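You operate a simulated robot arm through the tools that you are given. There is no shell and no other tool. Be economical: measure what you need, move in short steps, check, and stop when the job is done.

The job below is to be done with a simulated two-armed robot. You get a single attempt, and the scene is never put back.

## Task
Pick up the yellow band fork with one hand, pass it to the other hand and put it on the free end of the wall shelf.

Only the result counts: the job must be done as asked and must still hold three seconds after the hand-in. Knocking over, shifting, dropping, spilling or breaking anything else fails it.

## Robot
Two 7-joint arms with two-finger parallel grippers on one trunk, on a base that drives. Base frame: it is fixed to the floor where the robot stands at the start and does not move with it; the origin is under the middle of the robot, x ahead of it, y to its left, z up; the surface under the hand at the start is at about z = 800. Units: mm, degrees, N and s.
The left shoulder is at the start at [50, 209, 1196], the right one opposite. With the tool pointing down near the work surface each hand reaches from about 100 to 900 mm from the robot's upright axis, wherever it stands, measured 20 degrees to its own side. Places, roughly: free end of the wall shelf (52x24 cm) [780, 3020, 900]. Payload 4.4 kg a hand.
The TCP of each hand is the grasp point between the finger pads, 23 mm short of the fingertips. In the tool frame z runs along the fingers and y along their closing line. The gripper opens to 94 mm. The fingers are 38 mm wide and 10 mm thick; the gripper's body (54 by 96 mm) begins 39 mm behind the TCP.
Orientation is told as [roll, pitch, yaw] about the base's x, y, z axes, in that order, counted from this pose: with the fingers straight down and closing along the base's y, the tool's x points along the base's -x, its y along +y and its z along -z.

## Interface
- The arms move only by the tool servo_tool. It takes "left_series", "right_series" or both (then of equal length, played together; a hand with none holds still); each is a list of rows, each a list of 7 numbers: the shift along the tool's x, y, z in mm, then the turn, a rotation vector about the tool's x, y, z in degrees, then the finger opening in mm, from 0 to 94. In form: [[x, y, z, wx, wy, wz, grip], ...]. A call has 1 to 12 rows; each row is the pose to reach, as a shift and turn from the pose commanded when the call began, along the tool's axes at that moment. Each row takes 0.2 s and may step no farther than 50 mm and 8.6 degrees from the row before; otherwise, or with a gripper value out of range, the whole call is refused. A pose out of reach is approached as far as the arm can. The call stops where the force on the tool passes 40 N (or 10 N more than at its start, if that is more) or the arm is blocked; 0.2 s more then pass. Each finger travels about 108 mm/s and halts on what it meets, pressing with about 43 N; the grip force reading is that of the motor and also rises with nothing between the fingers. The clock runs only during rows and for 0.2 s after the last one: add rows that repeat a pose to give the fingers time. The reply holds the time, the measured pose of the TCP, the force on the tool along the base axes, the opening and the grip force, in the units named above and with some noise, with the torque about the TCP (base axes, N m) and any sound that the robot's microphone picked up.
- Cameras (640 x 400 px; columns grow to the right, rows downward): "scene" is now at [153.8, -25.3, 1375]; the picture's right is [-0.27, -0.96, 0.00], its down [-0.47, 0.13, -0.87] and it looks along [0.84, -0.24, -0.49] (base axes); focal length 249 px, centre (320, 200). "left" rides on the left gripper at [86, -16, -75] in its tool frame; the picture's right is [0.18, 0.98, 0.00], its down [-0.58, 0.11, -0.81] and it looks along [-0.79, 0.15, 0.59] (tool axes); focal length 243 px, centre (320, 200). "right" rides on the right gripper at [86, 16, -74] in its tool frame; the picture's right is [-0.18, 0.98, 0.00], its down [-0.58, -0.11, -0.81] and it looks along [-0.79, -0.15, 0.59] (tool axes); focal length 243 px, centre (320, 200). There is no depth. A picture from a camera that has moved, and an enlarged one, comes with that camera's place and axes in the base frame and with its lens.
- snapshot(camera): a new picture of that camera. No time passes.
- lift_body(by): slides the trunk up (or, below 0, down) by that many mm; the arms and the scene camera ride with it, the base frame stays. It gives what a move gives, with no picture.
- drive_base(legs): drives the robot by 1 to 6 legs, each [ahead, left, turn to the left] in mm, mm and degrees, along the robot's own axes; the way and the turn of a leg run together, so that a leg with both is an arc; at most 1500 mm and 180 degrees a leg. The arms and the cameras ride along, it lands a little off, and it stops where it bumps. It gives what a move gives.
- pan_tilt(pan, tilt): turns the head with the scene camera to pan (to the left, within 80 degrees either way) and tilt (down, from -29 to 69), counted from straight ahead of the robot. It gives what a move gives.
- enlarge(camera, box): a new picture of the part [left, top, right, bottom] of that camera's present view, enlarged. No time passes.
- sign_off(): hands the job in; it is judged then, once.

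Go step by step. Nothing tells you exact positions but the pictures and the camera data: compare them with the known pose of the tool, close in by small moves and look again before you grip or let go. The budget is 120 turns and 88 pictures, counting those below and the enlarged ones. Unless the task says otherwise, let go and move clear before handing in, and close with one line.

The tools are called after "Call:" by a JSON object that holds its "name" and its "arguments". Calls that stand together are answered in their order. servo_tool: Moves the arms, as the interface text tells. Its arguments: {"type":"object","properties":{"left_series":{"type":"array"},"right_series":{"type":"array"}},"required":[]} The other tools are called the same way: lift_body (by) slides the trunk up or down; drive_base (legs) drives the base; pan_tilt (pan, tilt) turns the head that bears the scene camera; snapshot (camera) takes a picture; enlarge (camera, box) takes an enlarged picture of a part of a camera's view; sign_off () hands the job in.

At the start:

```text
t: 0.0
left_tcp_pos: [579.2, 115.8, 1131.2]
left_tcp_rot: [-0.1, 0.0, 0.0]
left_force: [0.1, 0.4, -0.4]
left_torque: [0.05, 0.04, 0.0]
left_grip_width: 94.1
left_grasp_force: 0.0
right_tcp_pos: [629.7, -323.9, 1129.8]
right_tcp_rot: [-0.1, -0.1, 0.0]
right_force: [-0.3, -0.3, 0.1]
right_torque: [-0.01, -0.01, 0.03]
right_grip_width: 94.1
right_grasp_force: 0.1
trunk travel left (down, up): [-275.0, 288.0]
robot x, y, heading: [3.7, 0.9, -0.1]
head pan, tilt: [-15.8, 29.3]
```

scene: 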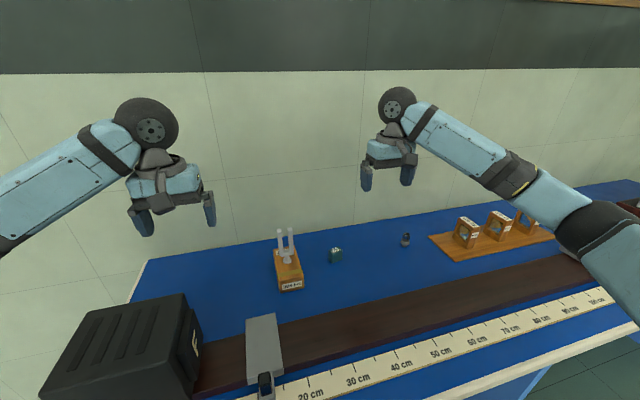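
right: 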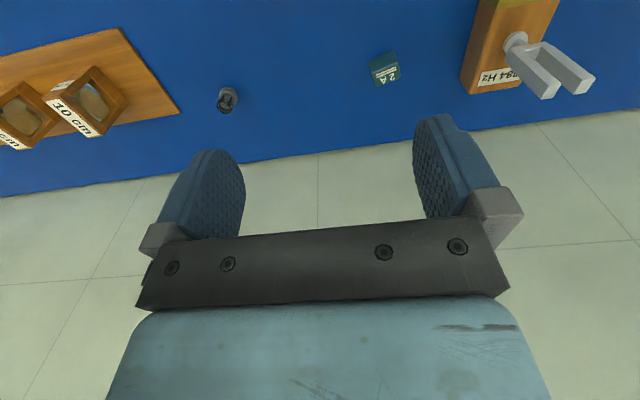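
left: 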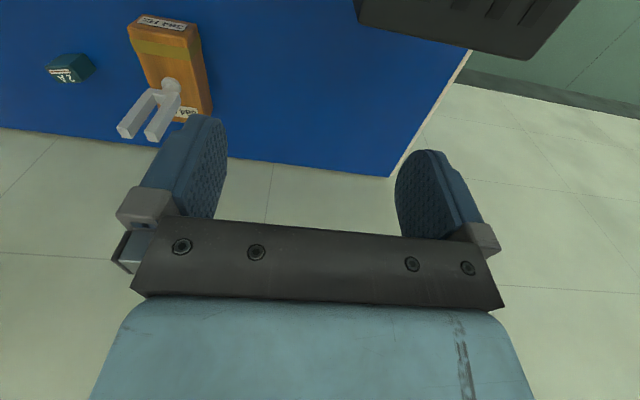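

I see a tuning fork on a wooden box, with what may be a yellow band on it. I'll look closer and check for other forks and the shelf.

Call:
{"name": "enlarge", "arguments": {"camera": "left", "box": [20, 0, 260, 150]}}

Call:
{"name": "enlarge", "arguments": {"camera": "scene", "box": [240, 210, 440, 335]}}

Call:
{"name": "pan_tilt", "arguments": {"pan": 75, "tilt": 15}}

Call:
{"name": "snapshot", "arguments": {"camera": "scene"}}

```text
2.67 times, centred on (140, 75) of left
camera zoom: at [492.6, 100.9, 1204.9], right [-0.18, 0.98, 0.0], down [0.58, 0.11, 0.81], along [0.79, 0.15, -0.59], focal length 647 px, centre (800, 533)
```

zoom: 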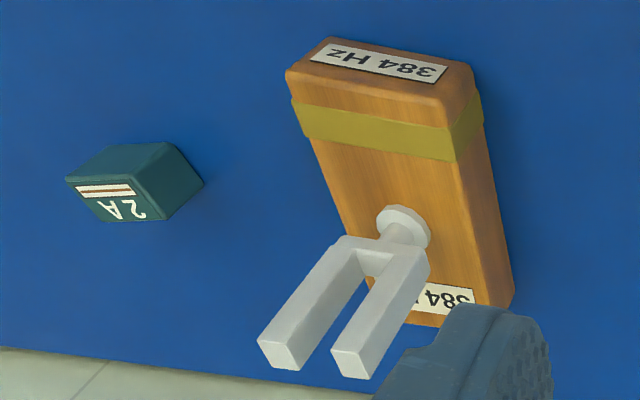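

```text
3.20 times, centred on (340, 272) of scene
camera zoom: at [153.8, -25.3, 1375.0], right [-0.27, -0.96, 0.0], down [-0.47, 0.13, -0.87], along [0.84, -0.24, -0.49], focal length 796 px, centre (256, -32)
```

zoom: 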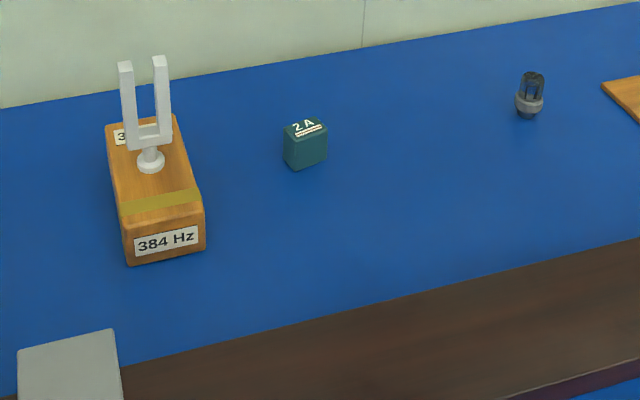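

```text
t: 1.7
left_tcp_pos: [578.9, 116.2, 1130.5]
left_tcp_rot: [0.0, 0.0, 0.0]
left_force: [-0.5, 0.0, -0.7]
left_torque: [0.01, 0.01, -0.02]
left_grip_width: 94.1
left_grasp_force: 0.0
right_tcp_pos: [630.4, -323.3, 1130.5]
right_tcp_rot: [0.1, 0.1, 0.0]
right_force: [-0.1, 0.5, 0.6]
right_torque: [0.01, 0.0, -0.04]
right_grip_width: 94.1
right_grasp_force: 0.0
trunk travel left (down, up): [-275.0, 288.0]
robot x, y, heading: [-0.7, -3.6, 0.1]
head pan, tilt: [75.0, 15.0]
```

```text
82 pictures are left
camera scene: at [90.7, 89.6, 1398.0], right [0.97, -0.26, 0.0], down [-0.07, -0.25, -0.97], along [0.25, 0.93, -0.26], focal length 249 px, centre (320, 200)
```

scene: 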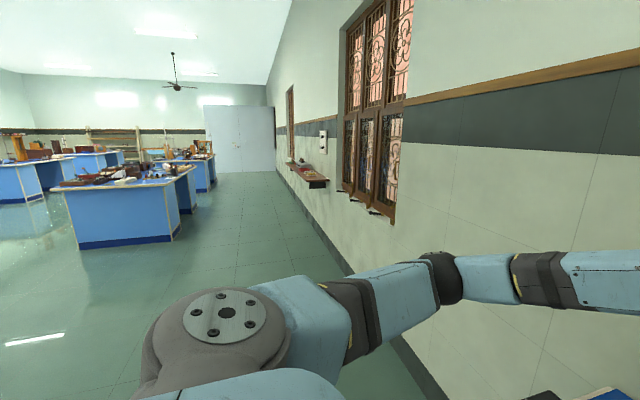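

The target is the 384 Hz fork with the yellow band. Its box spans about x 654–776 and y −121…−51, is 58 mm high, and the fork stands at about (711, −85). The wall shelf is visible to the left, so I'll zoom on it and then look down at the bench.

Call:
{"name": "enlarge", "arguments": {"camera": "scene", "box": [270, 125, 350, 200]}}

Call:
{"name": "pan_tilt", "arguments": {"pan": -8, "tilt": 45}}

Call:
{"name": "snapshot", "arguments": {"camera": "scene"}}

```text
5.33 times, centred on (310, 162) of scene
camera zoom: at [90.7, 89.6, 1398.0], right [0.97, -0.26, 0.0], down [-0.07, -0.25, -0.97], along [0.25, 0.93, -0.26], focal length 1327 px, centre (373, 400)
```

zoom: 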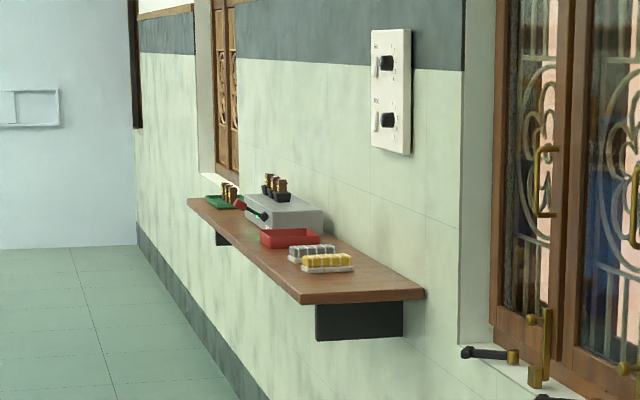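

```text
t: 3.2
left_tcp_pos: [577.2, 116.1, 1130.1]
left_tcp_rot: [0.1, -0.1, -0.1]
left_force: [-0.2, -0.2, -0.9]
left_torque: [-0.02, 0.03, 0.02]
left_grip_width: 94.0
left_grasp_force: 0.1
right_tcp_pos: [629.9, -323.3, 1131.1]
right_tcp_rot: [0.0, -0.1, 0.0]
right_force: [-1.1, -0.5, -0.1]
right_torque: [0.0, 0.02, -0.01]
right_grip_width: 93.8
right_grasp_force: 0.2
trunk travel left (down, up): [-275.0, 288.0]
robot x, y, heading: [0.6, 2.2, 0.1]
head pan, tilt: [-8.0, 45.0]
```

```text
80 pictures are left
camera scene: at [147.0, -11.9, 1351.2], right [-0.14, -0.99, 0.0], down [-0.7, 0.1, -0.71], along [0.7, -0.1, -0.71], focal length 249 px, centre (320, 200)
```

scene: 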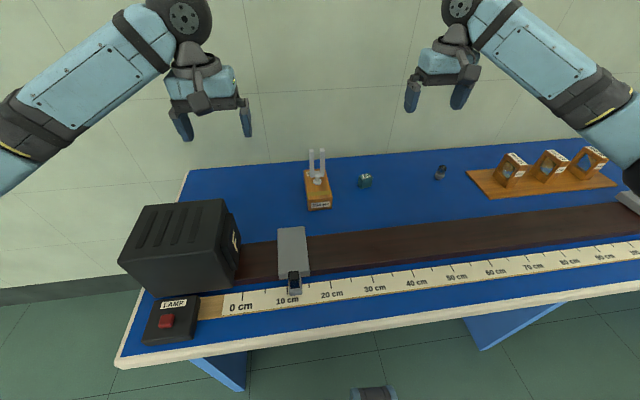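

The shelf's near end is free. I plan for the right hand to take the box by its front end, tilted 40° forward, and for the left hand then to take the tines from above and place it.

Call:
{"name": "servo_tool", "arguments": {"right_series": [[4, 30, 26, 0, -5, 0, 94], [9, 60, 52, 0, -10, 0, 94], [13, 89, 78, 0, -15, 0, 94], [17, 119, 104, 0, -20, 0, 94], [22, 148, 130, 0, -25, 0, 94], [26, 178, 155, 0, -30, 0, 94], [31, 208, 181, 0, -35, 0, 94], [35, 237, 207, 0, -40, 0, 94], [35, 237, 207, 0, -40, 0, 94]]}}

Call:
{"name": "snapshot", "arguments": {"camera": "right"}}

Call:
{"name": "snapshot", "arguments": {"camera": "scene"}}

```text
t: 5.2
left_tcp_pos: [577.2, 116.0, 1132.2]
left_tcp_rot: [0.0, 0.1, 0.0]
left_force: [0.3, 0.2, 0.7]
left_torque: [0.0, -0.01, -0.04]
left_grip_width: 93.6
left_grasp_force: 0.0
right_tcp_pos: [595.4, -87.6, 924.5]
right_tcp_rot: [-0.1, -40.2, 0.0]
right_force: [0.3, 0.3, -0.4]
right_torque: [0.0, -0.01, -0.02]
right_grip_width: 93.7
right_grasp_force: 0.1
trunk travel left (down, up): [-275.0, 288.0]
robot x, y, heading: [-1.3, 0.3, -0.2]
head pan, tilt: [-8.0, 45.0]
```

```text
79 pictures are left
camera right: at [482.1, -71.2, 924.1], right [0.14, 0.98, 0.12], down [-0.07, -0.11, 0.99], along [0.99, -0.15, 0.06], focal length 243 px, centre (320, 200)
```

right: 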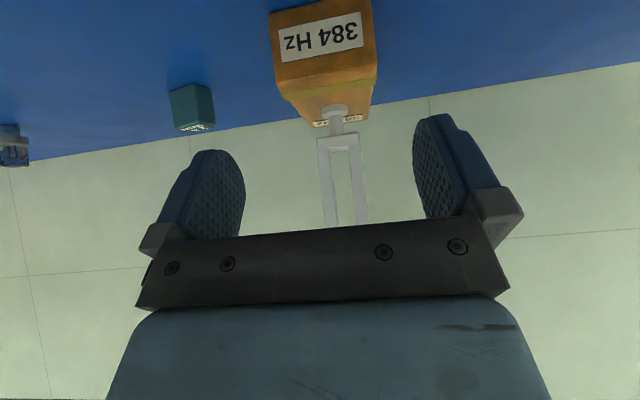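

```text
78 pictures are left
camera scene: at [147.0, -12.3, 1351.2], right [-0.14, -0.99, 0.0], down [-0.7, 0.1, -0.71], along [0.7, -0.1, -0.71], focal length 249 px, centre (320, 200)
```

scene: 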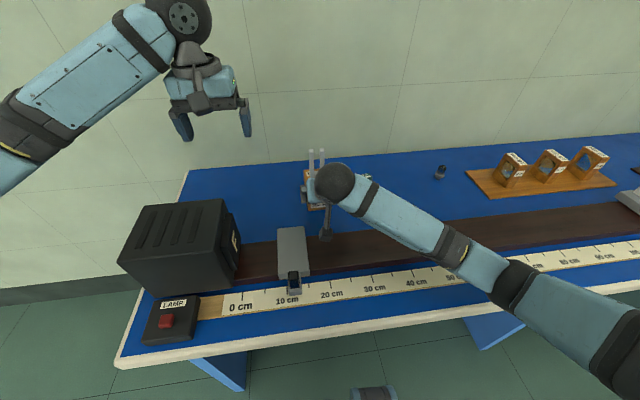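

Call:
{"name": "enlarge", "arguments": {"camera": "right", "box": [230, 0, 430, 125]}}

```text
3.20 times, centred on (330, 62) of right
camera zoom: at [482.1, -71.2, 924.1], right [0.14, 0.98, 0.12], down [-0.07, -0.11, 0.99], along [0.99, -0.15, 0.06], focal length 776 px, centre (288, 640)
```

zoom: 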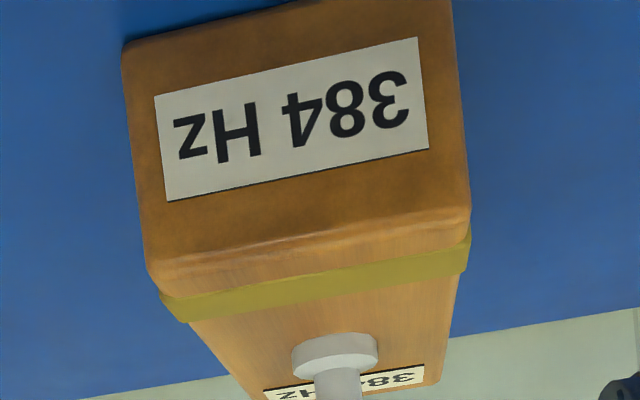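

The box centre is at about y = −84 and its top at about z = 855. I'll slide in along the tool axis to (678, −84, 840), then look.

Call:
{"name": "servo_tool", "arguments": {"right_series": [[-9, 3.6, 10, 0, 0, 0, 94], [-9, 3.6, 45, 0, 0, 0, 94], [-9, 3.6, 80, 0, 0, 0, 94], [-9, 3.6, 100, 0, 0, 0, 94], [-9, 3.6, 118, 0, 0, 0, 94], [-9, 3.6, 118, 0, 0, 0, 94]]}}

Call:
{"name": "snapshot", "arguments": {"camera": "right"}}

Call:
{"name": "enlarge", "arguments": {"camera": "scene", "box": [270, 130, 380, 260]}}

```text
t: 6.6
left_tcp_pos: [576.2, 115.5, 1132.4]
left_tcp_rot: [0.1, -0.2, 0.0]
left_force: [0.6, -0.2, -0.7]
left_torque: [-0.02, 0.02, -0.01]
left_grip_width: 94.1
left_grasp_force: 0.1
right_tcp_pos: [677.4, -82.7, 843.7]
right_tcp_rot: [0.1, -40.3, -0.1]
right_force: [-3.4, -1.1, 24.4]
right_torque: [0.27, 3.42, 0.24]
right_grip_width: 94.1
right_grasp_force: 0.0
trunk travel left (down, up): [-275.0, 288.0]
robot x, y, heading: [-0.8, -0.6, 0.3]
head pan, tilt: [-8.0, 45.0]
```

```text
76 pictures are left
camera right: at [563.7, -66.9, 844.2], right [0.14, 0.98, 0.12], down [-0.08, -0.11, 0.99], along [0.99, -0.15, 0.06], focal length 243 px, centre (320, 200)
```

right: 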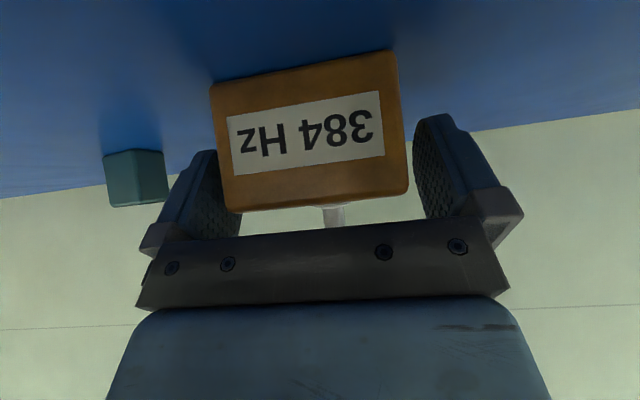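

```text
3.08 times, centred on (325, 195) of scene
camera zoom: at [144.3, -11.9, 1352.0], right [-0.14, -0.99, 0.0], down [-0.7, 0.1, -0.71], along [0.7, -0.1, -0.71], focal length 766 px, centre (305, 215)
```

zoom: 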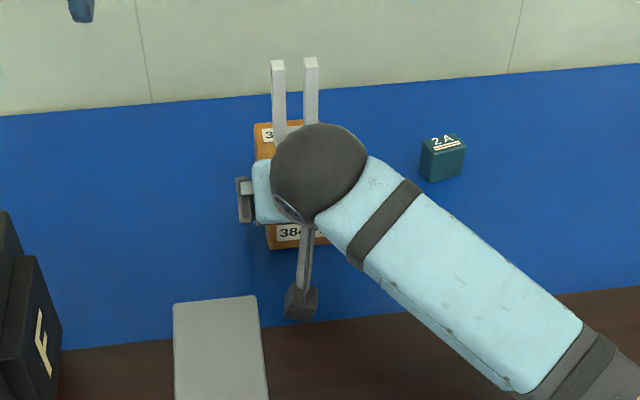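

The hand is pressing on something about 140 mm behind the TCP, probably the wrist camera touching the optical bench rail. I'll lift straight up and ease the tilt to 30°.

Call:
{"name": "servo_tool", "arguments": {"right_series": [[-12.9, 0, -15.3, 0, 0, 0, 94], [-12.9, 0, -15.3, 0, 5, 0, 94], [-12.9, 0, -15.3, 0, 10, 0, 94], [-12.9, 0, -15.3, 0, 10, 0, 94]]}}

Call:
{"name": "enlarge", "arguments": {"camera": "scene", "box": [270, 130, 380, 260]}}

```text
t: 7.6
left_tcp_pos: [578.0, 115.2, 1131.1]
left_tcp_rot: [0.0, -0.1, -0.1]
left_force: [0.1, -0.4, 0.7]
left_torque: [0.01, 0.0, -0.01]
left_grip_width: 93.9
left_grasp_force: 0.0
right_tcp_pos: [675.9, -82.8, 860.6]
right_tcp_rot: [0.1, -30.0, 0.1]
right_force: [-0.5, -0.3, -0.2]
right_torque: [0.0, 0.01, -0.03]
right_grip_width: 94.2
right_grasp_force: 0.1
trunk travel left (down, up): [-275.0, 288.0]
robot x, y, heading: [-1.1, 1.5, -0.1]
head pan, tilt: [-8.0, 45.0]
```

```text
3.08 times, centred on (325, 195) of scene
camera zoom: at [145.7, -12.2, 1351.5], right [-0.14, -0.99, 0.0], down [-0.7, 0.1, -0.71], along [0.7, -0.1, -0.71], focal length 766 px, centre (305, 215)
```

zoom: 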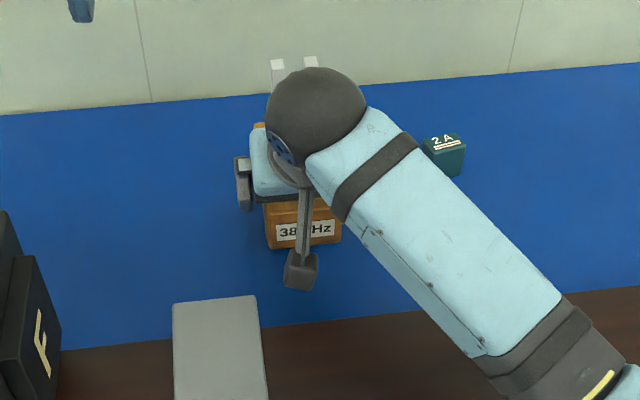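

The force is gone. I'll lower 19 mm and check that nothing presses before gripping.

Call:
{"name": "servo_tool", "arguments": {"right_series": [[4.5, 0, 8, 0, 0, 0, 94], [9.5, -0.5, 16.5, 0, 0, 0, 94], [9.5, -0.5, 16.5, 0, 0, 0, 94]]}}

Call:
{"name": "snapshot", "arguments": {"camera": "right"}}

```text
t: 8.4
left_tcp_pos: [578.2, 114.4, 1131.2]
left_tcp_rot: [0.0, 0.0, 0.0]
left_force: [0.4, -0.7, 0.0]
left_torque: [-0.02, 0.04, -0.03]
left_grip_width: 94.1
left_grasp_force: 0.2
right_tcp_pos: [677.6, -81.8, 840.8]
right_tcp_rot: [0.0, -30.0, 0.0]
right_force: [0.9, 0.4, 0.4]
right_torque: [-0.01, 0.02, -0.01]
right_grip_width: 94.0
right_grasp_force: 0.0
trunk travel left (down, up): [-275.0, 288.0]
robot x, y, heading: [-0.7, 0.8, 0.1]
head pan, tilt: [-8.0, 45.0]
```

```text
73 pictures are left
camera right: at [566.4, -66.1, 861.4], right [0.16, 0.98, 0.09], down [0.1, -0.11, 0.99], along [0.98, -0.15, -0.12], focal length 243 px, centre (320, 200)
```

right: 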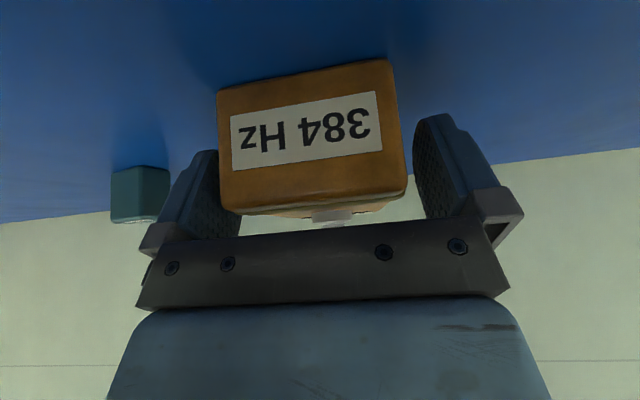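

The box sits between the fingers with no contact forces. I'll close.

Call:
{"name": "servo_tool", "arguments": {"right_series": [[0, -1.5, 0, 0, 0, 0, 78], [0, -1.5, 0, 0, 0, 0, 60], [0, -1.5, 0, 0, 0, 0, 40], [0, -1.5, 0, 0, 0, 0, 40], [0, -1.5, 0, 0, 0, 0, 40]]}}

```text
t: 9.6
left_tcp_pos: [579.1, 116.7, 1130.0]
left_tcp_rot: [0.0, 0.0, 0.1]
left_force: [0.3, 0.1, 0.4]
left_torque: [0.0, 0.0, -0.01]
left_grip_width: 93.9
left_grasp_force: 0.1
right_tcp_pos: [676.9, -83.5, 840.4]
right_tcp_rot: [0.0, -30.0, 0.0]
right_force: [-0.2, 2.3, -0.1]
right_torque: [0.06, -0.04, 0.06]
right_grip_width: 71.8
right_grasp_force: 42.5
trunk travel left (down, up): [-275.0, 288.0]
robot x, y, heading: [1.6, 4.0, 0.2]
head pan, tilt: [-8.0, 45.0]
```

Gripped at 72 mm. I'll lift straight up first and check.

Call:
{"name": "servo_tool", "arguments": {"right_series": [[-5, 0, -8.7, 0, 0, 0, 40], [-15, 0, -26, 0, 0, 0, 40], [-30, 0, -52, 0, 0, 0, 40], [-50, 0, -87, 0, 0, 0, 40], [-50, 0, -87, 0, 0, 0, 40]]}}

Call:
{"name": "snapshot", "arguments": {"camera": "scene"}}

Call:
{"name": "snapshot", "arguments": {"camera": "right"}}

```text
t: 10.8
left_tcp_pos: [579.6, 114.2, 1131.0]
left_tcp_rot: [0.0, -0.1, 0.0]
left_force: [0.1, -0.7, -0.2]
left_torque: [0.02, 0.03, 0.01]
left_grip_width: 94.2
left_grasp_force: 0.1
right_tcp_pos: [676.6, -86.9, 942.3]
right_tcp_rot: [-0.1, -29.9, 0.0]
right_force: [0.3, 0.1, -3.3]
right_torque: [0.01, 0.18, 0.01]
right_grip_width: 71.9
right_grasp_force: 42.8
trunk travel left (down, up): [-275.0, 288.0]
robot x, y, heading: [-1.4, -2.0, -0.2]
head pan, tilt: [-8.0, 45.0]
```

```text
72 pictures are left
camera scene: at [147.8, -12.2, 1351.1], right [-0.14, -0.99, 0.0], down [-0.7, 0.1, -0.71], along [0.7, -0.1, -0.71], focal length 249 px, centre (320, 200)
```

scene: 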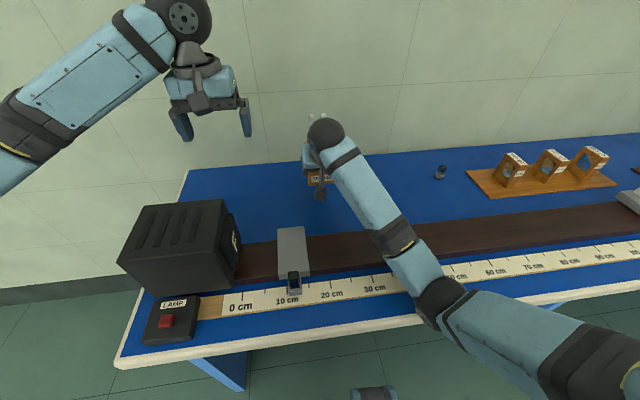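

```text
71 pictures are left
camera right: at [565.0, -70.8, 963.0], right [0.16, 0.98, 0.09], down [0.1, -0.11, 0.99], along [0.98, -0.15, -0.12], focal length 243 px, centre (320, 200)
```

right: 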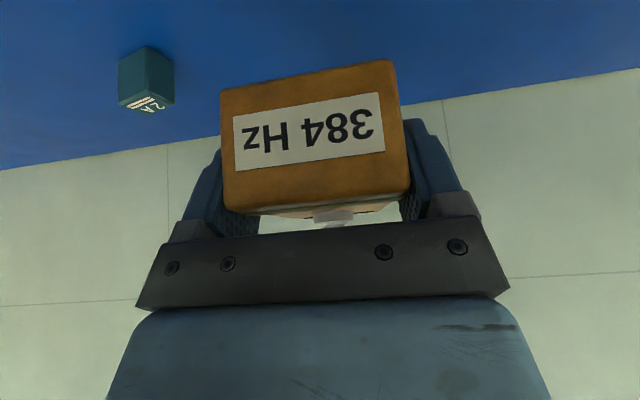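

The fork is held and weighs about 0.35 kg. I'll bring it to the handover spot and meanwhile turn the left hand to yaw −90 (closing along x), raised.

Call:
{"name": "servo_tool", "arguments": {"right_series": [[4, 6, -9, 0, 0, 0, 40], [8, 12, -18, 0, 0, 0, 40], [12, 18, -27, 0, 0, 0, 40], [16, 24, -36, 0, 0, 0, 40], [20, 30, -45, 0, 0, 0, 40], [24, 36, -54, 0, 0, 0, 40], [28, 42, -63, 0, 0, 0, 40], [32, 48, -72, 0, 0, 0, 40], [35, 53, -81, 0, 0, 0, 40], [37.3, 57, -88.5, 0, 0, 0, 40], [37.3, 57, -88.5, 0, 0, 0, 40], [37.3, 57, -88.5, 0, 0, 0, 40]], "left_series": [[2, 8, -15, 0, 0, 8, 94], [4, 16, -30, 0, 0, 16, 94], [6, 24, -45, 0, 0, 24, 94], [8, 30, -60, 0, 0, 32, 94], [10, 36, -75, 0, 0, 40, 94], [12, 42, -90, 0, 0, 48, 94], [14, 48, -100, 0, 0, 56, 94], [16, 54, -105, 0, 0, 64, 94], [18, 60, -110, 0, 0, 72, 94], [20, 60, -110, 0, 0, 80, 94], [20, 60, -110, 0, 0, 86, 94], [20, 60, -110, 0, 0, 90, 94]]}}

Call:
{"name": "pan_tilt", "arguments": {"pan": 0, "tilt": 30}}

Call:
{"name": "snapshot", "arguments": {"camera": "scene"}}

Call:
{"name": "snapshot", "arguments": {"camera": "left"}}

```text
t: 13.4
left_tcp_pos: [558.0, 175.0, 1240.2]
left_tcp_rot: [0.0, 0.0, -90.1]
left_force: [-0.6, 0.8, 0.4]
left_torque: [-0.03, -0.03, 0.02]
left_grip_width: 94.0
left_grasp_force: 0.1
right_tcp_pos: [600.4, -27.9, 998.3]
right_tcp_rot: [0.0, -30.0, 0.0]
right_force: [-0.4, 0.4, -3.7]
right_torque: [0.02, 0.17, 0.0]
right_grip_width: 71.9
right_grasp_force: 43.1
trunk travel left (down, up): [-275.0, 288.0]
robot x, y, heading: [-0.9, -0.9, -0.1]
head pan, tilt: [-8.0, 45.0]
```

```text
t: 14.2
left_tcp_pos: [558.0, 175.9, 1240.7]
left_tcp_rot: [0.0, 0.0, -90.0]
left_force: [-0.7, 0.8, -0.6]
left_torque: [0.01, 0.0, -0.01]
left_grip_width: 94.2
left_grasp_force: 0.1
right_tcp_pos: [602.0, -27.2, 998.4]
right_tcp_rot: [0.0, -30.0, 0.0]
right_force: [-0.8, -1.0, -4.3]
right_torque: [-0.03, 0.17, 0.0]
right_grip_width: 71.7
right_grasp_force: 42.8
trunk travel left (down, up): [-275.0, 288.0]
robot x, y, heading: [1.2, -1.4, 0.1]
head pan, tilt: [0.0, 30.0]
```

```text
70 pictures are left
camera scene: at [157.4, -0.7, 1373.7], right [0.0, -1.0, 0.0], down [-0.5, 0.0, -0.87], along [0.87, 0.0, -0.5], focal length 249 px, centre (320, 200)
```

scene: 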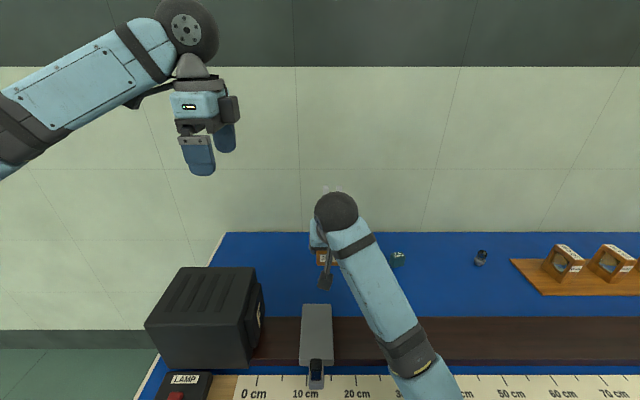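

```text
69 pictures are left
camera left: at [542.9, 263.7, 1314.1], right [0.98, 0.18, 0.0], down [0.11, -0.58, 0.81], along [0.15, -0.79, -0.59], focal length 243 px, centre (320, 200)
```

left: 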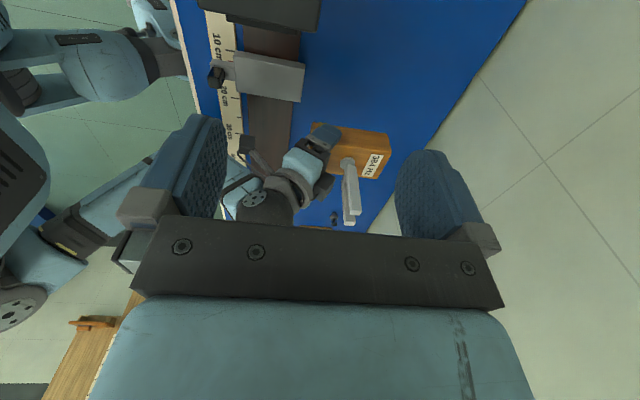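

The view is good and the right wrist ball clears the left gripper by about 25 mm. I'll zoom on the tines to locate them.

Call:
{"name": "enlarge", "arguments": {"camera": "left", "box": [280, 110, 420, 240]}}

```text
3.08 times, centred on (350, 175) of left
camera zoom: at [542.9, 263.7, 1314.1], right [0.98, 0.18, 0.0], down [0.11, -0.58, 0.81], along [0.15, -0.79, -0.59], focal length 746 px, centre (228, 277)
```

zoom: 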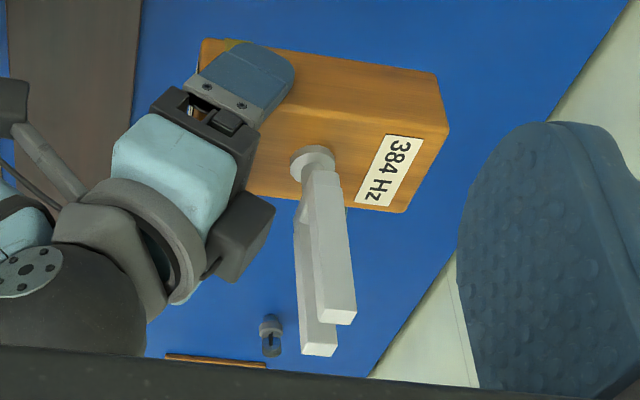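

Combining views, the tines are centred at about (645, −26) with tops at about z = 1124. I'll move the left hand above them with the opening reduced to 60.

Call:
{"name": "servo_tool", "arguments": {"left_series": [[-29, 13, 0, 0, 0, 0, 60], [-58, 26, 0, 0, 0, 0, 60], [-87, 39, 0, 0, 0, 0, 60], [-116, 52, 0, 0, 0, 0, 60], [-145, 65, 10, 0, 0, 0, 60], [-174, 78, 25, 0, 0, 0, 60], [-202, 87, 40, 0, 0, 0, 60], [-202, 87, 40, 0, 0, 0, 60]]}}

Call:
{"name": "snapshot", "arguments": {"camera": "left"}}

Call:
{"name": "snapshot", "arguments": {"camera": "scene"}}

```text
t: 16.0
left_tcp_pos: [646.7, -26.5, 1202.1]
left_tcp_rot: [-0.1, -0.1, -90.1]
left_force: [-0.3, 0.7, 0.0]
left_torque: [0.0, 0.01, 0.02]
left_grip_width: 59.8
left_grasp_force: 0.1
right_tcp_pos: [601.1, -28.2, 997.9]
right_tcp_rot: [0.1, -30.1, 0.0]
right_force: [0.5, -0.4, -3.8]
right_torque: [0.01, 0.12, 0.01]
right_grip_width: 71.7
right_grasp_force: 42.9
trunk travel left (down, up): [-275.0, 288.0]
robot x, y, heading: [-0.0, -0.4, -0.2]
head pan, tilt: [0.0, 30.0]
```

```text
67 pictures are left
camera left: at [630.8, 62.8, 1275.8], right [0.98, 0.18, 0.0], down [0.11, -0.58, 0.81], along [0.15, -0.79, -0.59], focal length 243 px, centre (320, 200)
```

left: 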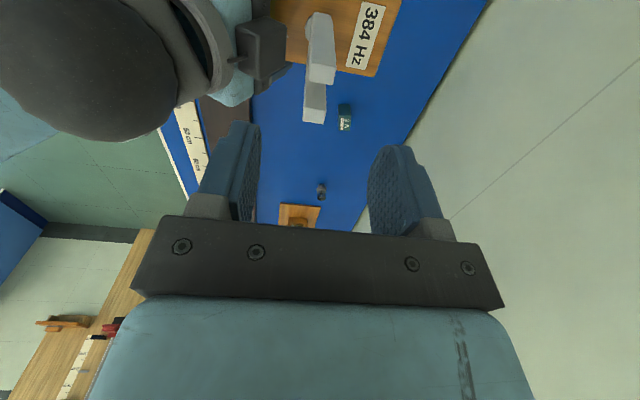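

```text
66 pictures are left
camera scene: at [157.0, 0.2, 1373.8], right [0.0, -1.0, 0.0], down [-0.5, 0.0, -0.87], along [0.87, 0.0, -0.5], focal length 249 px, centre (320, 200)
```

scene: 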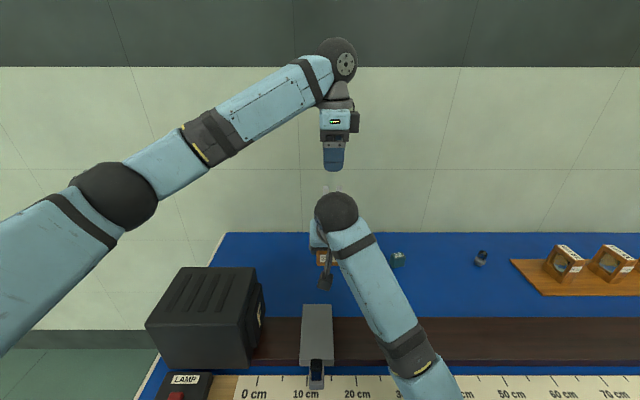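

The tines measure at (646, −26), right under the left TCP. I'll descend 100 mm.

Call:
{"name": "servo_tool", "arguments": {"left_series": [[0, -0.5, 30, 0, 0, 0, 60], [0, -0.5, 55, 0, 0, 0, 60], [0, -0.5, 75, 0, 0, 0, 60], [0, -0.5, 90, 0, 0, 0, 60], [0, -0.5, 100, 0, 0, 0, 60], [0, -0.5, 100, 0, 0, 0, 60]]}}

Call:
{"name": "snapshot", "arguments": {"camera": "left"}}

Call:
{"name": "enlarge", "arguments": {"camera": "scene", "box": [270, 90, 410, 290]}}

```text
t: 17.4
left_tcp_pos: [646.1, -24.9, 1103.4]
left_tcp_rot: [0.3, -0.2, -90.0]
left_force: [9.4, 2.6, 35.3]
left_torque: [-0.04, 1.09, -0.11]
left_grip_width: 55.9
left_grasp_force: 0.0
right_tcp_pos: [601.2, -27.6, 995.3]
right_tcp_rot: [-0.2, -29.7, 0.1]
right_force: [-10.1, -2.6, -39.4]
right_torque: [0.19, -0.45, -0.02]
right_grip_width: 71.6
right_grasp_force: 42.6
trunk travel left (down, up): [-275.0, 288.0]
robot x, y, heading: [0.1, -1.5, 0.1]
head pan, tilt: [0.0, 30.0]
```

```text
65 pictures are left
camera left: at [630.4, 62.2, 1176.8], right [0.98, 0.18, 0.0], down [0.11, -0.58, 0.81], along [0.15, -0.79, -0.59], focal length 243 px, centre (320, 200)
```

left: 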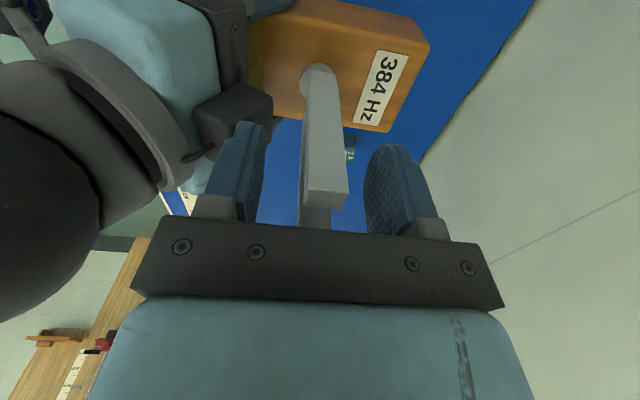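

```text
2.00 times, centred on (340, 190) of scene
camera zoom: at [157.3, -0.6, 1373.8], right [0.0, -1.0, 0.0], down [-0.5, 0.0, -0.87], along [0.87, 0.0, -0.5], focal length 498 px, centre (280, 220)
```

zoom: 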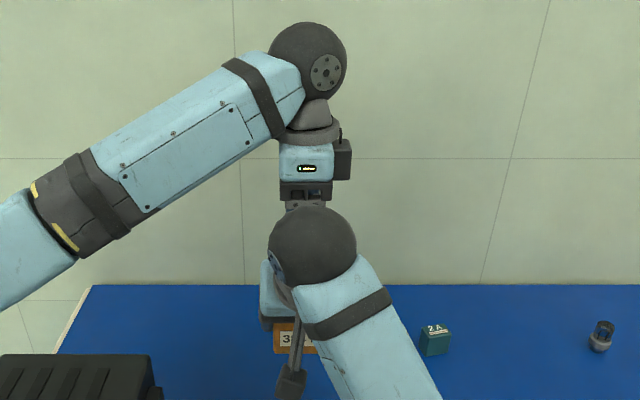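

The −x left finger tip has landed on the right gripper's body. I'll back up 14 mm and narrow the opening to 36.

Call:
{"name": "servo_tool", "arguments": {"left_series": [[0, 0, -10, 0, 0, 0, 60], [0, 0, -14, 0, 0, 0, 45], [0, 0, -14, 0, 0, 0, 36], [0, 0, -14, 0, 0, 0, 36]]}}

Call:
{"name": "snapshot", "arguments": {"camera": "left"}}

Call:
{"name": "snapshot", "arguments": {"camera": "right"}}

```text
t: 18.4
left_tcp_pos: [645.5, -25.9, 1115.7]
left_tcp_rot: [0.1, 0.0, -90.0]
left_force: [-1.6, -0.5, 0.2]
left_torque: [0.02, 0.0, 0.03]
left_grip_width: 36.2
left_grasp_force: 0.0
right_tcp_pos: [600.9, -28.3, 998.9]
right_tcp_rot: [0.0, -30.0, 0.0]
right_force: [-0.1, 0.3, -3.7]
right_torque: [-0.02, 0.2, 0.01]
right_grip_width: 71.9
right_grasp_force: 42.8
trunk travel left (down, up): [-275.0, 288.0]
robot x, y, heading: [1.6, -2.4, -0.2]
head pan, tilt: [0.0, 30.0]
```

```text
63 pictures are left
camera left: at [630.2, 61.6, 1189.1], right [0.98, 0.18, 0.0], down [0.11, -0.58, 0.81], along [0.15, -0.79, -0.59], focal length 243 px, centre (320, 200)
```

left: 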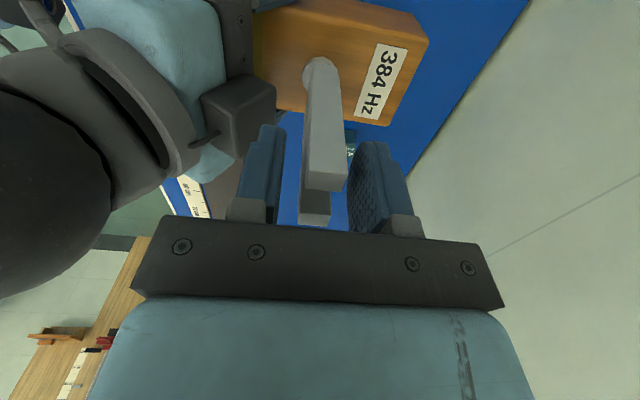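

```text
62 pictures are left
camera right: at [490.9, -11.8, 1019.3], right [0.16, 0.98, 0.09], down [0.1, -0.11, 0.99], along [0.98, -0.15, -0.12], focal length 243 px, centre (320, 200)
```

right: 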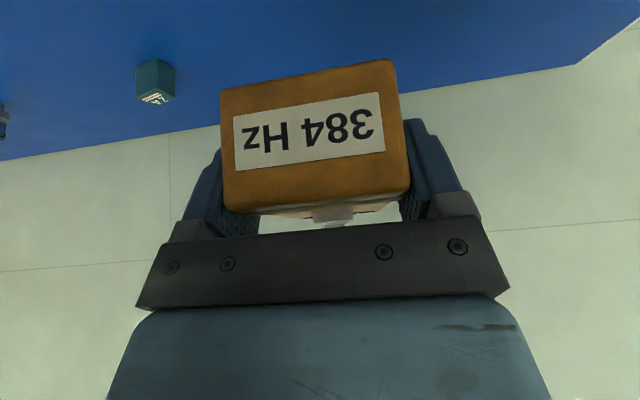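

The fork is unmoved in the right hand. I'll lower 12 mm with the narrow opening.

Call:
{"name": "servo_tool", "arguments": {"left_series": [[0, 0, 6, 0, 0, 0, 36], [0, 0, 12, 0, 0, 0, 36], [0, 0, 12, 0, 0, 0, 36]]}}

```text
t: 19.2
left_tcp_pos: [645.1, -25.4, 1104.2]
left_tcp_rot: [0.0, 0.0, -90.0]
left_force: [0.8, -0.4, 0.1]
left_torque: [-0.03, 0.01, 0.0]
left_grip_width: 35.9
left_grasp_force: 0.0
right_tcp_pos: [601.8, -28.7, 997.7]
right_tcp_rot: [0.0, -30.0, -0.1]
right_force: [-1.4, 0.0, -3.7]
right_torque: [0.02, 0.14, 0.02]
right_grip_width: 71.5
right_grasp_force: 42.4
trunk travel left (down, up): [-275.0, 288.0]
robot x, y, heading: [1.2, -1.0, -0.1]
head pan, tilt: [0.0, 30.0]
```

Clear of contact. I'll close the left fingers on the tines.

Call:
{"name": "servo_tool", "arguments": {"left_series": [[0, 0, 0, 0, 0, 0, 25], [0, 0, 0, 0, 0, 0, 10], [0, 0, 0, 0, 0, 0, 0], [0, 0, 0, 0, 0, 0, 0], [0, 0, 0, 0, 0, 0, 0]]}}

Call:
{"name": "snapshot", "arguments": {"camera": "left"}}

```text
t: 20.4
left_tcp_pos: [644.1, -28.1, 1101.5]
left_tcp_rot: [0.0, 0.0, -89.9]
left_force: [1.3, -1.1, 1.3]
left_torque: [-0.03, 0.24, 0.23]
left_grip_width: 15.9
left_grasp_force: 42.5
right_tcp_pos: [601.1, -27.5, 998.2]
right_tcp_rot: [0.0, -29.9, -0.1]
right_force: [-1.0, 1.8, -4.4]
right_torque: [-0.13, -0.19, -0.19]
right_grip_width: 71.7
right_grasp_force: 42.9
trunk travel left (down, up): [-275.0, 288.0]
robot x, y, heading: [-0.0, 1.1, 0.2]
head pan, tilt: [0.0, 30.0]
```

```text
61 pictures are left
camera left: at [630.0, 61.6, 1176.7], right [0.98, 0.18, 0.0], down [0.11, -0.58, 0.81], along [0.15, -0.79, -0.59], focal length 243 px, centre (320, 200)
```

left: 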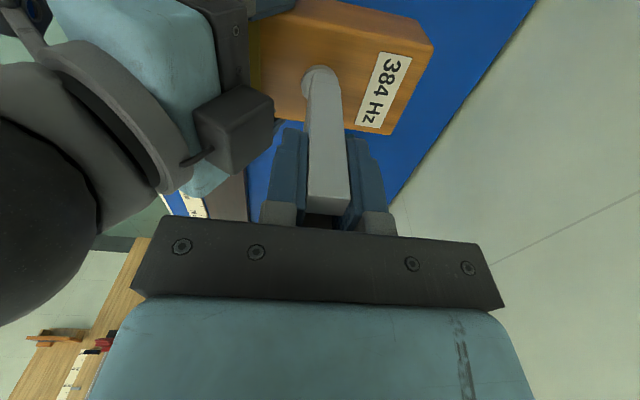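

The left hand holds the tines at 16 mm. I'll open the right hand and check that the left carries the load.

Call:
{"name": "servo_tool", "arguments": {"right_series": [[0, 0, 0, 0, 0, 0, 75], [0, 0, 0, 0, 0, 0, 85], [0, 0, 0, 0, 0, 0, 94], [0, 0, 0, 0, 0, 0, 94]]}}

Call:
{"name": "snapshot", "arguments": {"camera": "right"}}

```text
t: 21.4
left_tcp_pos: [644.9, -25.3, 1102.8]
left_tcp_rot: [0.0, 0.1, -89.9]
left_force: [-0.7, 0.4, -0.3]
left_torque: [0.01, 0.03, -0.02]
left_grip_width: 15.9
left_grasp_force: 43.1
right_tcp_pos: [601.5, -27.1, 998.6]
right_tcp_rot: [0.1, -30.0, -0.1]
right_force: [-0.4, -0.6, -0.5]
right_torque: [-0.02, 0.03, 0.0]
right_grip_width: 94.1
right_grasp_force: 0.1
trunk travel left (down, up): [-275.0, 288.0]
robot x, y, heading: [1.3, 4.9, -0.2]
head pan, tilt: [0.0, 30.0]
```

```text
60 pictures are left
camera right: at [490.9, -11.8, 1019.1], right [0.16, 0.98, 0.09], down [0.1, -0.11, 0.99], along [0.98, -0.15, -0.12], focal length 243 px, centre (320, 200)
```

right: 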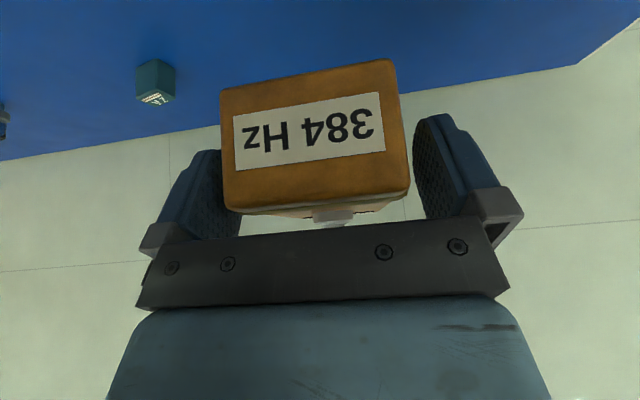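

The fork hangs still in the left hand and the right fingers are clear. I'll withdraw the right hand straight back.

Call:
{"name": "servo_tool", "arguments": {"right_series": [[17, 0, -10, 0, 0, 0, 94], [35, 0, -20, 0, 0, 0, 94], [61, 0, -35, 0, 0, 0, 94], [87, 0, -50, 0, 0, 0, 94], [113, 0, -65, 0, 0, 0, 94], [113, 0, -65, 0, 0, 0, 94]]}}

Call:
{"name": "snapshot", "arguments": {"camera": "right"}}

Call:
{"name": "snapshot", "arguments": {"camera": "left"}}

```text
t: 22.6
left_tcp_pos: [645.7, -26.1, 1100.9]
left_tcp_rot: [-0.1, 0.1, -90.0]
left_force: [0.2, 0.2, -3.3]
left_torque: [0.01, -0.02, 0.03]
left_grip_width: 15.7
left_grasp_force: 42.6
right_tcp_pos: [530.6, -83.8, 1052.9]
right_tcp_rot: [-10.7, -40.9, 2.5]
right_force: [-0.6, 0.2, 0.0]
right_torque: [-0.01, -0.03, 0.02]
right_grip_width: 94.0
right_grasp_force: 0.1
trunk travel left (down, up): [-275.0, 288.0]
robot x, y, heading: [-0.7, 1.6, -0.2]
head pan, tilt: [0.0, 30.0]
stopped in row 5 (right hand): the arm was blocked; the commanded pose is now the measured one
```

```text
59 pictures are left
camera right: at [418.9, -59.1, 1049.3], right [0.22, 0.98, -0.02], down [-0.09, 0.04, 0.99], along [0.97, -0.21, 0.1], focal length 243 px, centre (320, 200)
```

right: 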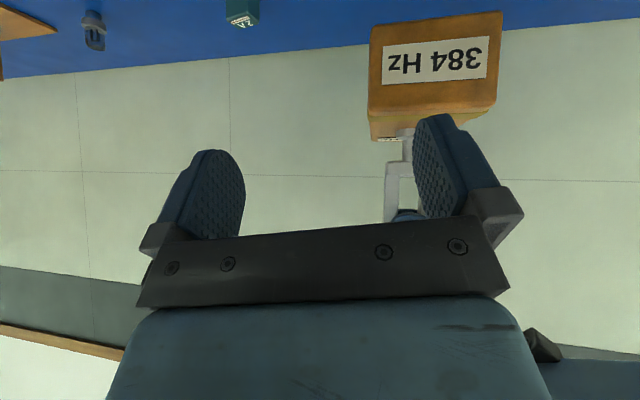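

```text
58 pictures are left
camera left: at [629.7, 61.4, 1176.3], right [0.98, 0.18, 0.0], down [0.11, -0.58, 0.81], along [0.15, -0.79, -0.59], focal length 243 px, centre (320, 200)
```

left: 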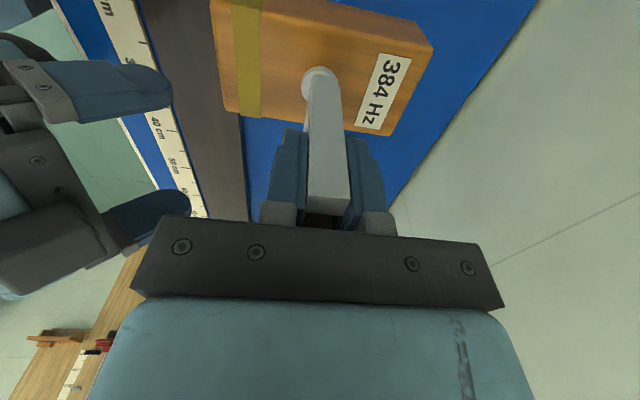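

The right arm hit a joint limit but is already clear, and the left hand carries the fork (3.3 N). I'll move the right hand out to the right.

Call:
{"name": "servo_tool", "arguments": {"right_series": [[0, -30, 0, 0, 0, 0, 94], [0, -60, 0, 0, 0, 0, 94], [0, -90, 0, 0, 5, 0, 94], [0, -120, 0, 0, 10, 0, 94], [0, -150, 0, 0, 15, 0, 94], [0, -180, 0, 0, 20, 0, 94], [0, -200, 0, 0, 20, 0, 94]]}}

Call:
{"name": "snapshot", "arguments": {"camera": "scene"}}

```text
t: 23.5
left_tcp_pos: [646.2, -27.6, 1101.0]
left_tcp_rot: [-0.2, 0.0, -90.1]
left_force: [0.2, -1.3, -3.2]
left_torque: [0.01, 0.0, 0.0]
left_grip_width: 16.2
left_grasp_force: 43.0
right_tcp_pos: [530.6, -246.8, 1046.4]
right_tcp_rot: [-21.7, -33.6, 3.3]
right_force: [-0.5, 0.9, -0.4]
right_torque: [-0.03, 0.0, 0.01]
right_grip_width: 94.1
right_grasp_force: 0.0
right hand out of reach, approached as far as the arm can: row 4
trunk travel left (down, up): [-275.0, 288.0]
robot x, y, heading: [2.8, -0.7, 0.1]
head pan, tilt: [0.0, 30.0]
stopped in row 4 (right hand): the arm was blocked; the commanded pose is now the measured one
```

```text
57 pictures are left
camera scene: at [157.6, -1.0, 1373.7], right [0.0, -1.0, 0.0], down [-0.5, 0.0, -0.87], along [0.87, 0.0, -0.5], focal length 249 px, centre (320, 200)
```

scene: 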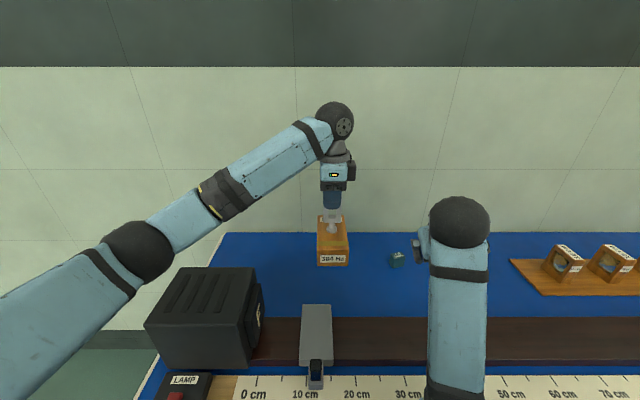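

The fork hangs upright in the left hand. I'll raise the trunk 200 mm to clear the lamp housing, back off, and drive left toward the shelf.

Call:
{"name": "lift_body", "arguments": {"by": 200}}

Call:
{"name": "drive_base", "arguments": {"legs": [[-200, 0, 0], [0, 1200, 0], [0, 1200, 0]]}}

Call:
{"name": "pan_tilt", "arguments": {"pan": 30, "tilt": 30}}

Call:
{"name": "snapshot", "arguments": {"camera": "scene"}}

Call:
{"name": "snapshot", "arguments": {"camera": "left"}}

```text
t: 25.7
left_tcp_pos: [645.2, -26.4, 1301.8]
left_tcp_rot: [-0.2, 0.1, -90.0]
left_force: [0.0, -0.7, -2.8]
left_torque: [0.03, -0.01, -0.02]
left_grip_width: 15.9
left_grasp_force: 43.2
right_tcp_pos: [529.1, -245.8, 1246.9]
right_tcp_rot: [-21.6, -33.6, 3.2]
right_force: [-0.2, 0.3, -0.2]
right_torque: [-0.01, 0.0, 0.01]
right_grip_width: 94.0
right_grasp_force: 0.1
trunk travel left (down, up): [-475.0, 88.0]
robot x, y, heading: [-1.9, -2.4, 0.1]
head pan, tilt: [0.0, 30.0]
```

```text
t: 48.0
left_tcp_pos: [389.8, 2397.6, 1303.1]
left_tcp_rot: [-0.1, 0.1, -87.7]
left_force: [0.3, -0.3, -4.1]
left_torque: [0.03, 0.01, 0.01]
left_grip_width: 15.9
left_grasp_force: 43.2
right_tcp_pos: [282.0, 2172.5, 1247.8]
right_tcp_rot: [-21.7, -33.7, 5.6]
right_force: [0.6, 0.7, 0.6]
right_torque: [-0.02, 0.0, -0.01]
right_grip_width: 94.2
right_grasp_force: 0.1
trunk travel left (down, up): [-475.0, 88.0]
robot x, y, heading: [-254.2, 2400.0, 2.6]
head pan, tilt: [0.0, 30.0]
```

```text
t: 49.0
left_tcp_pos: [389.5, 2397.5, 1302.4]
left_tcp_rot: [0.0, 0.1, -87.6]
left_force: [-0.4, 0.7, -3.3]
left_torque: [0.02, -0.01, -0.02]
left_grip_width: 16.0
left_grasp_force: 43.4
right_tcp_pos: [283.7, 2173.4, 1247.4]
right_tcp_rot: [-21.6, -33.6, 5.5]
right_force: [0.8, 0.4, 0.0]
right_torque: [0.02, -0.01, 0.0]
right_grip_width: 93.9
right_grasp_force: 0.1
trunk travel left (down, up): [-475.0, 88.0]
robot x, y, heading: [-254.3, 2396.0, 2.7]
head pan, tilt: [30.0, 30.0]
```

```text
56 pictures are left
camera scene: at [-112.4, 2447.9, 1573.8], right [0.53, -0.84, 0.0], down [-0.42, -0.27, -0.87], along [0.73, 0.46, -0.5], focal length 249 px, centre (320, 200)
```

scene: 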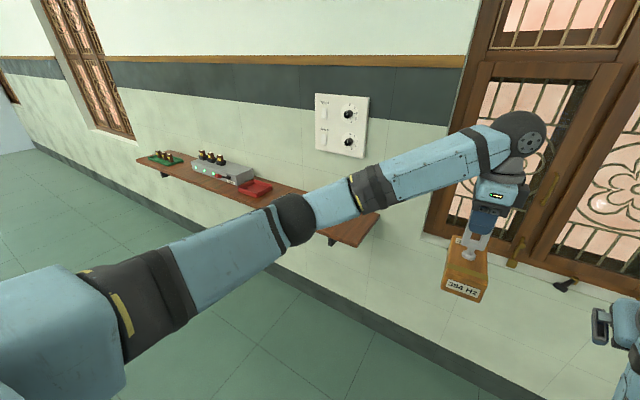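

```text
55 pictures are left
camera left: at [371.2, 2484.8, 1376.2], right [0.97, 0.22, 0.0], down [0.13, -0.58, 0.81], along [0.18, -0.79, -0.59], focal length 243 px, centre (320, 200)
```

left: 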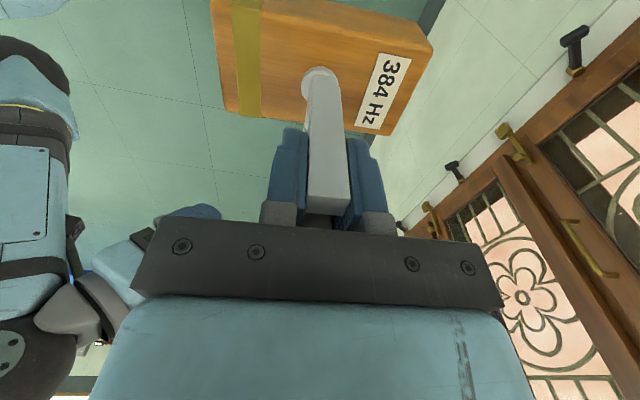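

The shelf's near end is at about y = 2757 and x = 660–900. I'll drive on a bit, straighten the heading, and look at the free area.

Call:
{"name": "drive_base", "arguments": {"legs": [[0, 450, -2.6]]}}

Call:
{"name": "pan_tilt", "arguments": {"pan": 8, "tilt": 38}}

Call:
{"name": "snapshot", "arguments": {"camera": "scene"}}

```text
t: 53.4
left_tcp_pos: [382.8, 2805.4, 1301.7]
left_tcp_rot: [-0.1, 0.1, -90.7]
left_force: [0.2, -0.1, -3.6]
left_torque: [0.01, 0.01, 0.01]
left_grip_width: 15.8
left_grasp_force: 42.8
right_tcp_pos: [263.7, 2587.7, 1247.2]
right_tcp_rot: [-21.7, -33.7, 2.6]
right_force: [-0.5, -0.5, -0.3]
right_torque: [0.01, 0.01, -0.03]
right_grip_width: 93.9
right_grasp_force: 0.0
trunk travel left (down, up): [-475.0, 88.0]
robot x, y, heading: [-264.5, 2842.9, -0.9]
head pan, tilt: [30.0, 30.0]
```

```text
t: 54.2
left_tcp_pos: [383.0, 2805.6, 1301.9]
left_tcp_rot: [-0.1, 0.1, -90.8]
left_force: [-0.3, 0.3, -3.2]
left_torque: [-0.01, -0.04, -0.02]
left_grip_width: 15.9
left_grasp_force: 43.4
right_tcp_pos: [264.9, 2586.9, 1247.4]
right_tcp_rot: [-21.6, -33.6, 2.5]
right_force: [-0.2, 0.0, -1.2]
right_torque: [0.0, -0.02, -0.01]
right_grip_width: 93.9
right_grasp_force: 0.2
trunk travel left (down, up): [-475.0, 88.0]
robot x, y, heading: [-260.4, 2841.0, -0.8]
head pan, tilt: [8.0, 38.0]
```

```text
54 pictures are left
camera scene: at [-109.4, 2850.3, 1561.4], right [0.13, -0.99, 0.0], down [-0.61, -0.08, -0.79], along [0.78, 0.1, -0.62], focal length 249 px, centre (320, 200)
```

scene: 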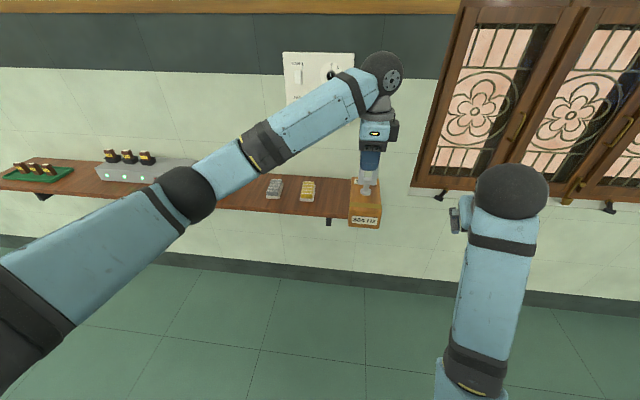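

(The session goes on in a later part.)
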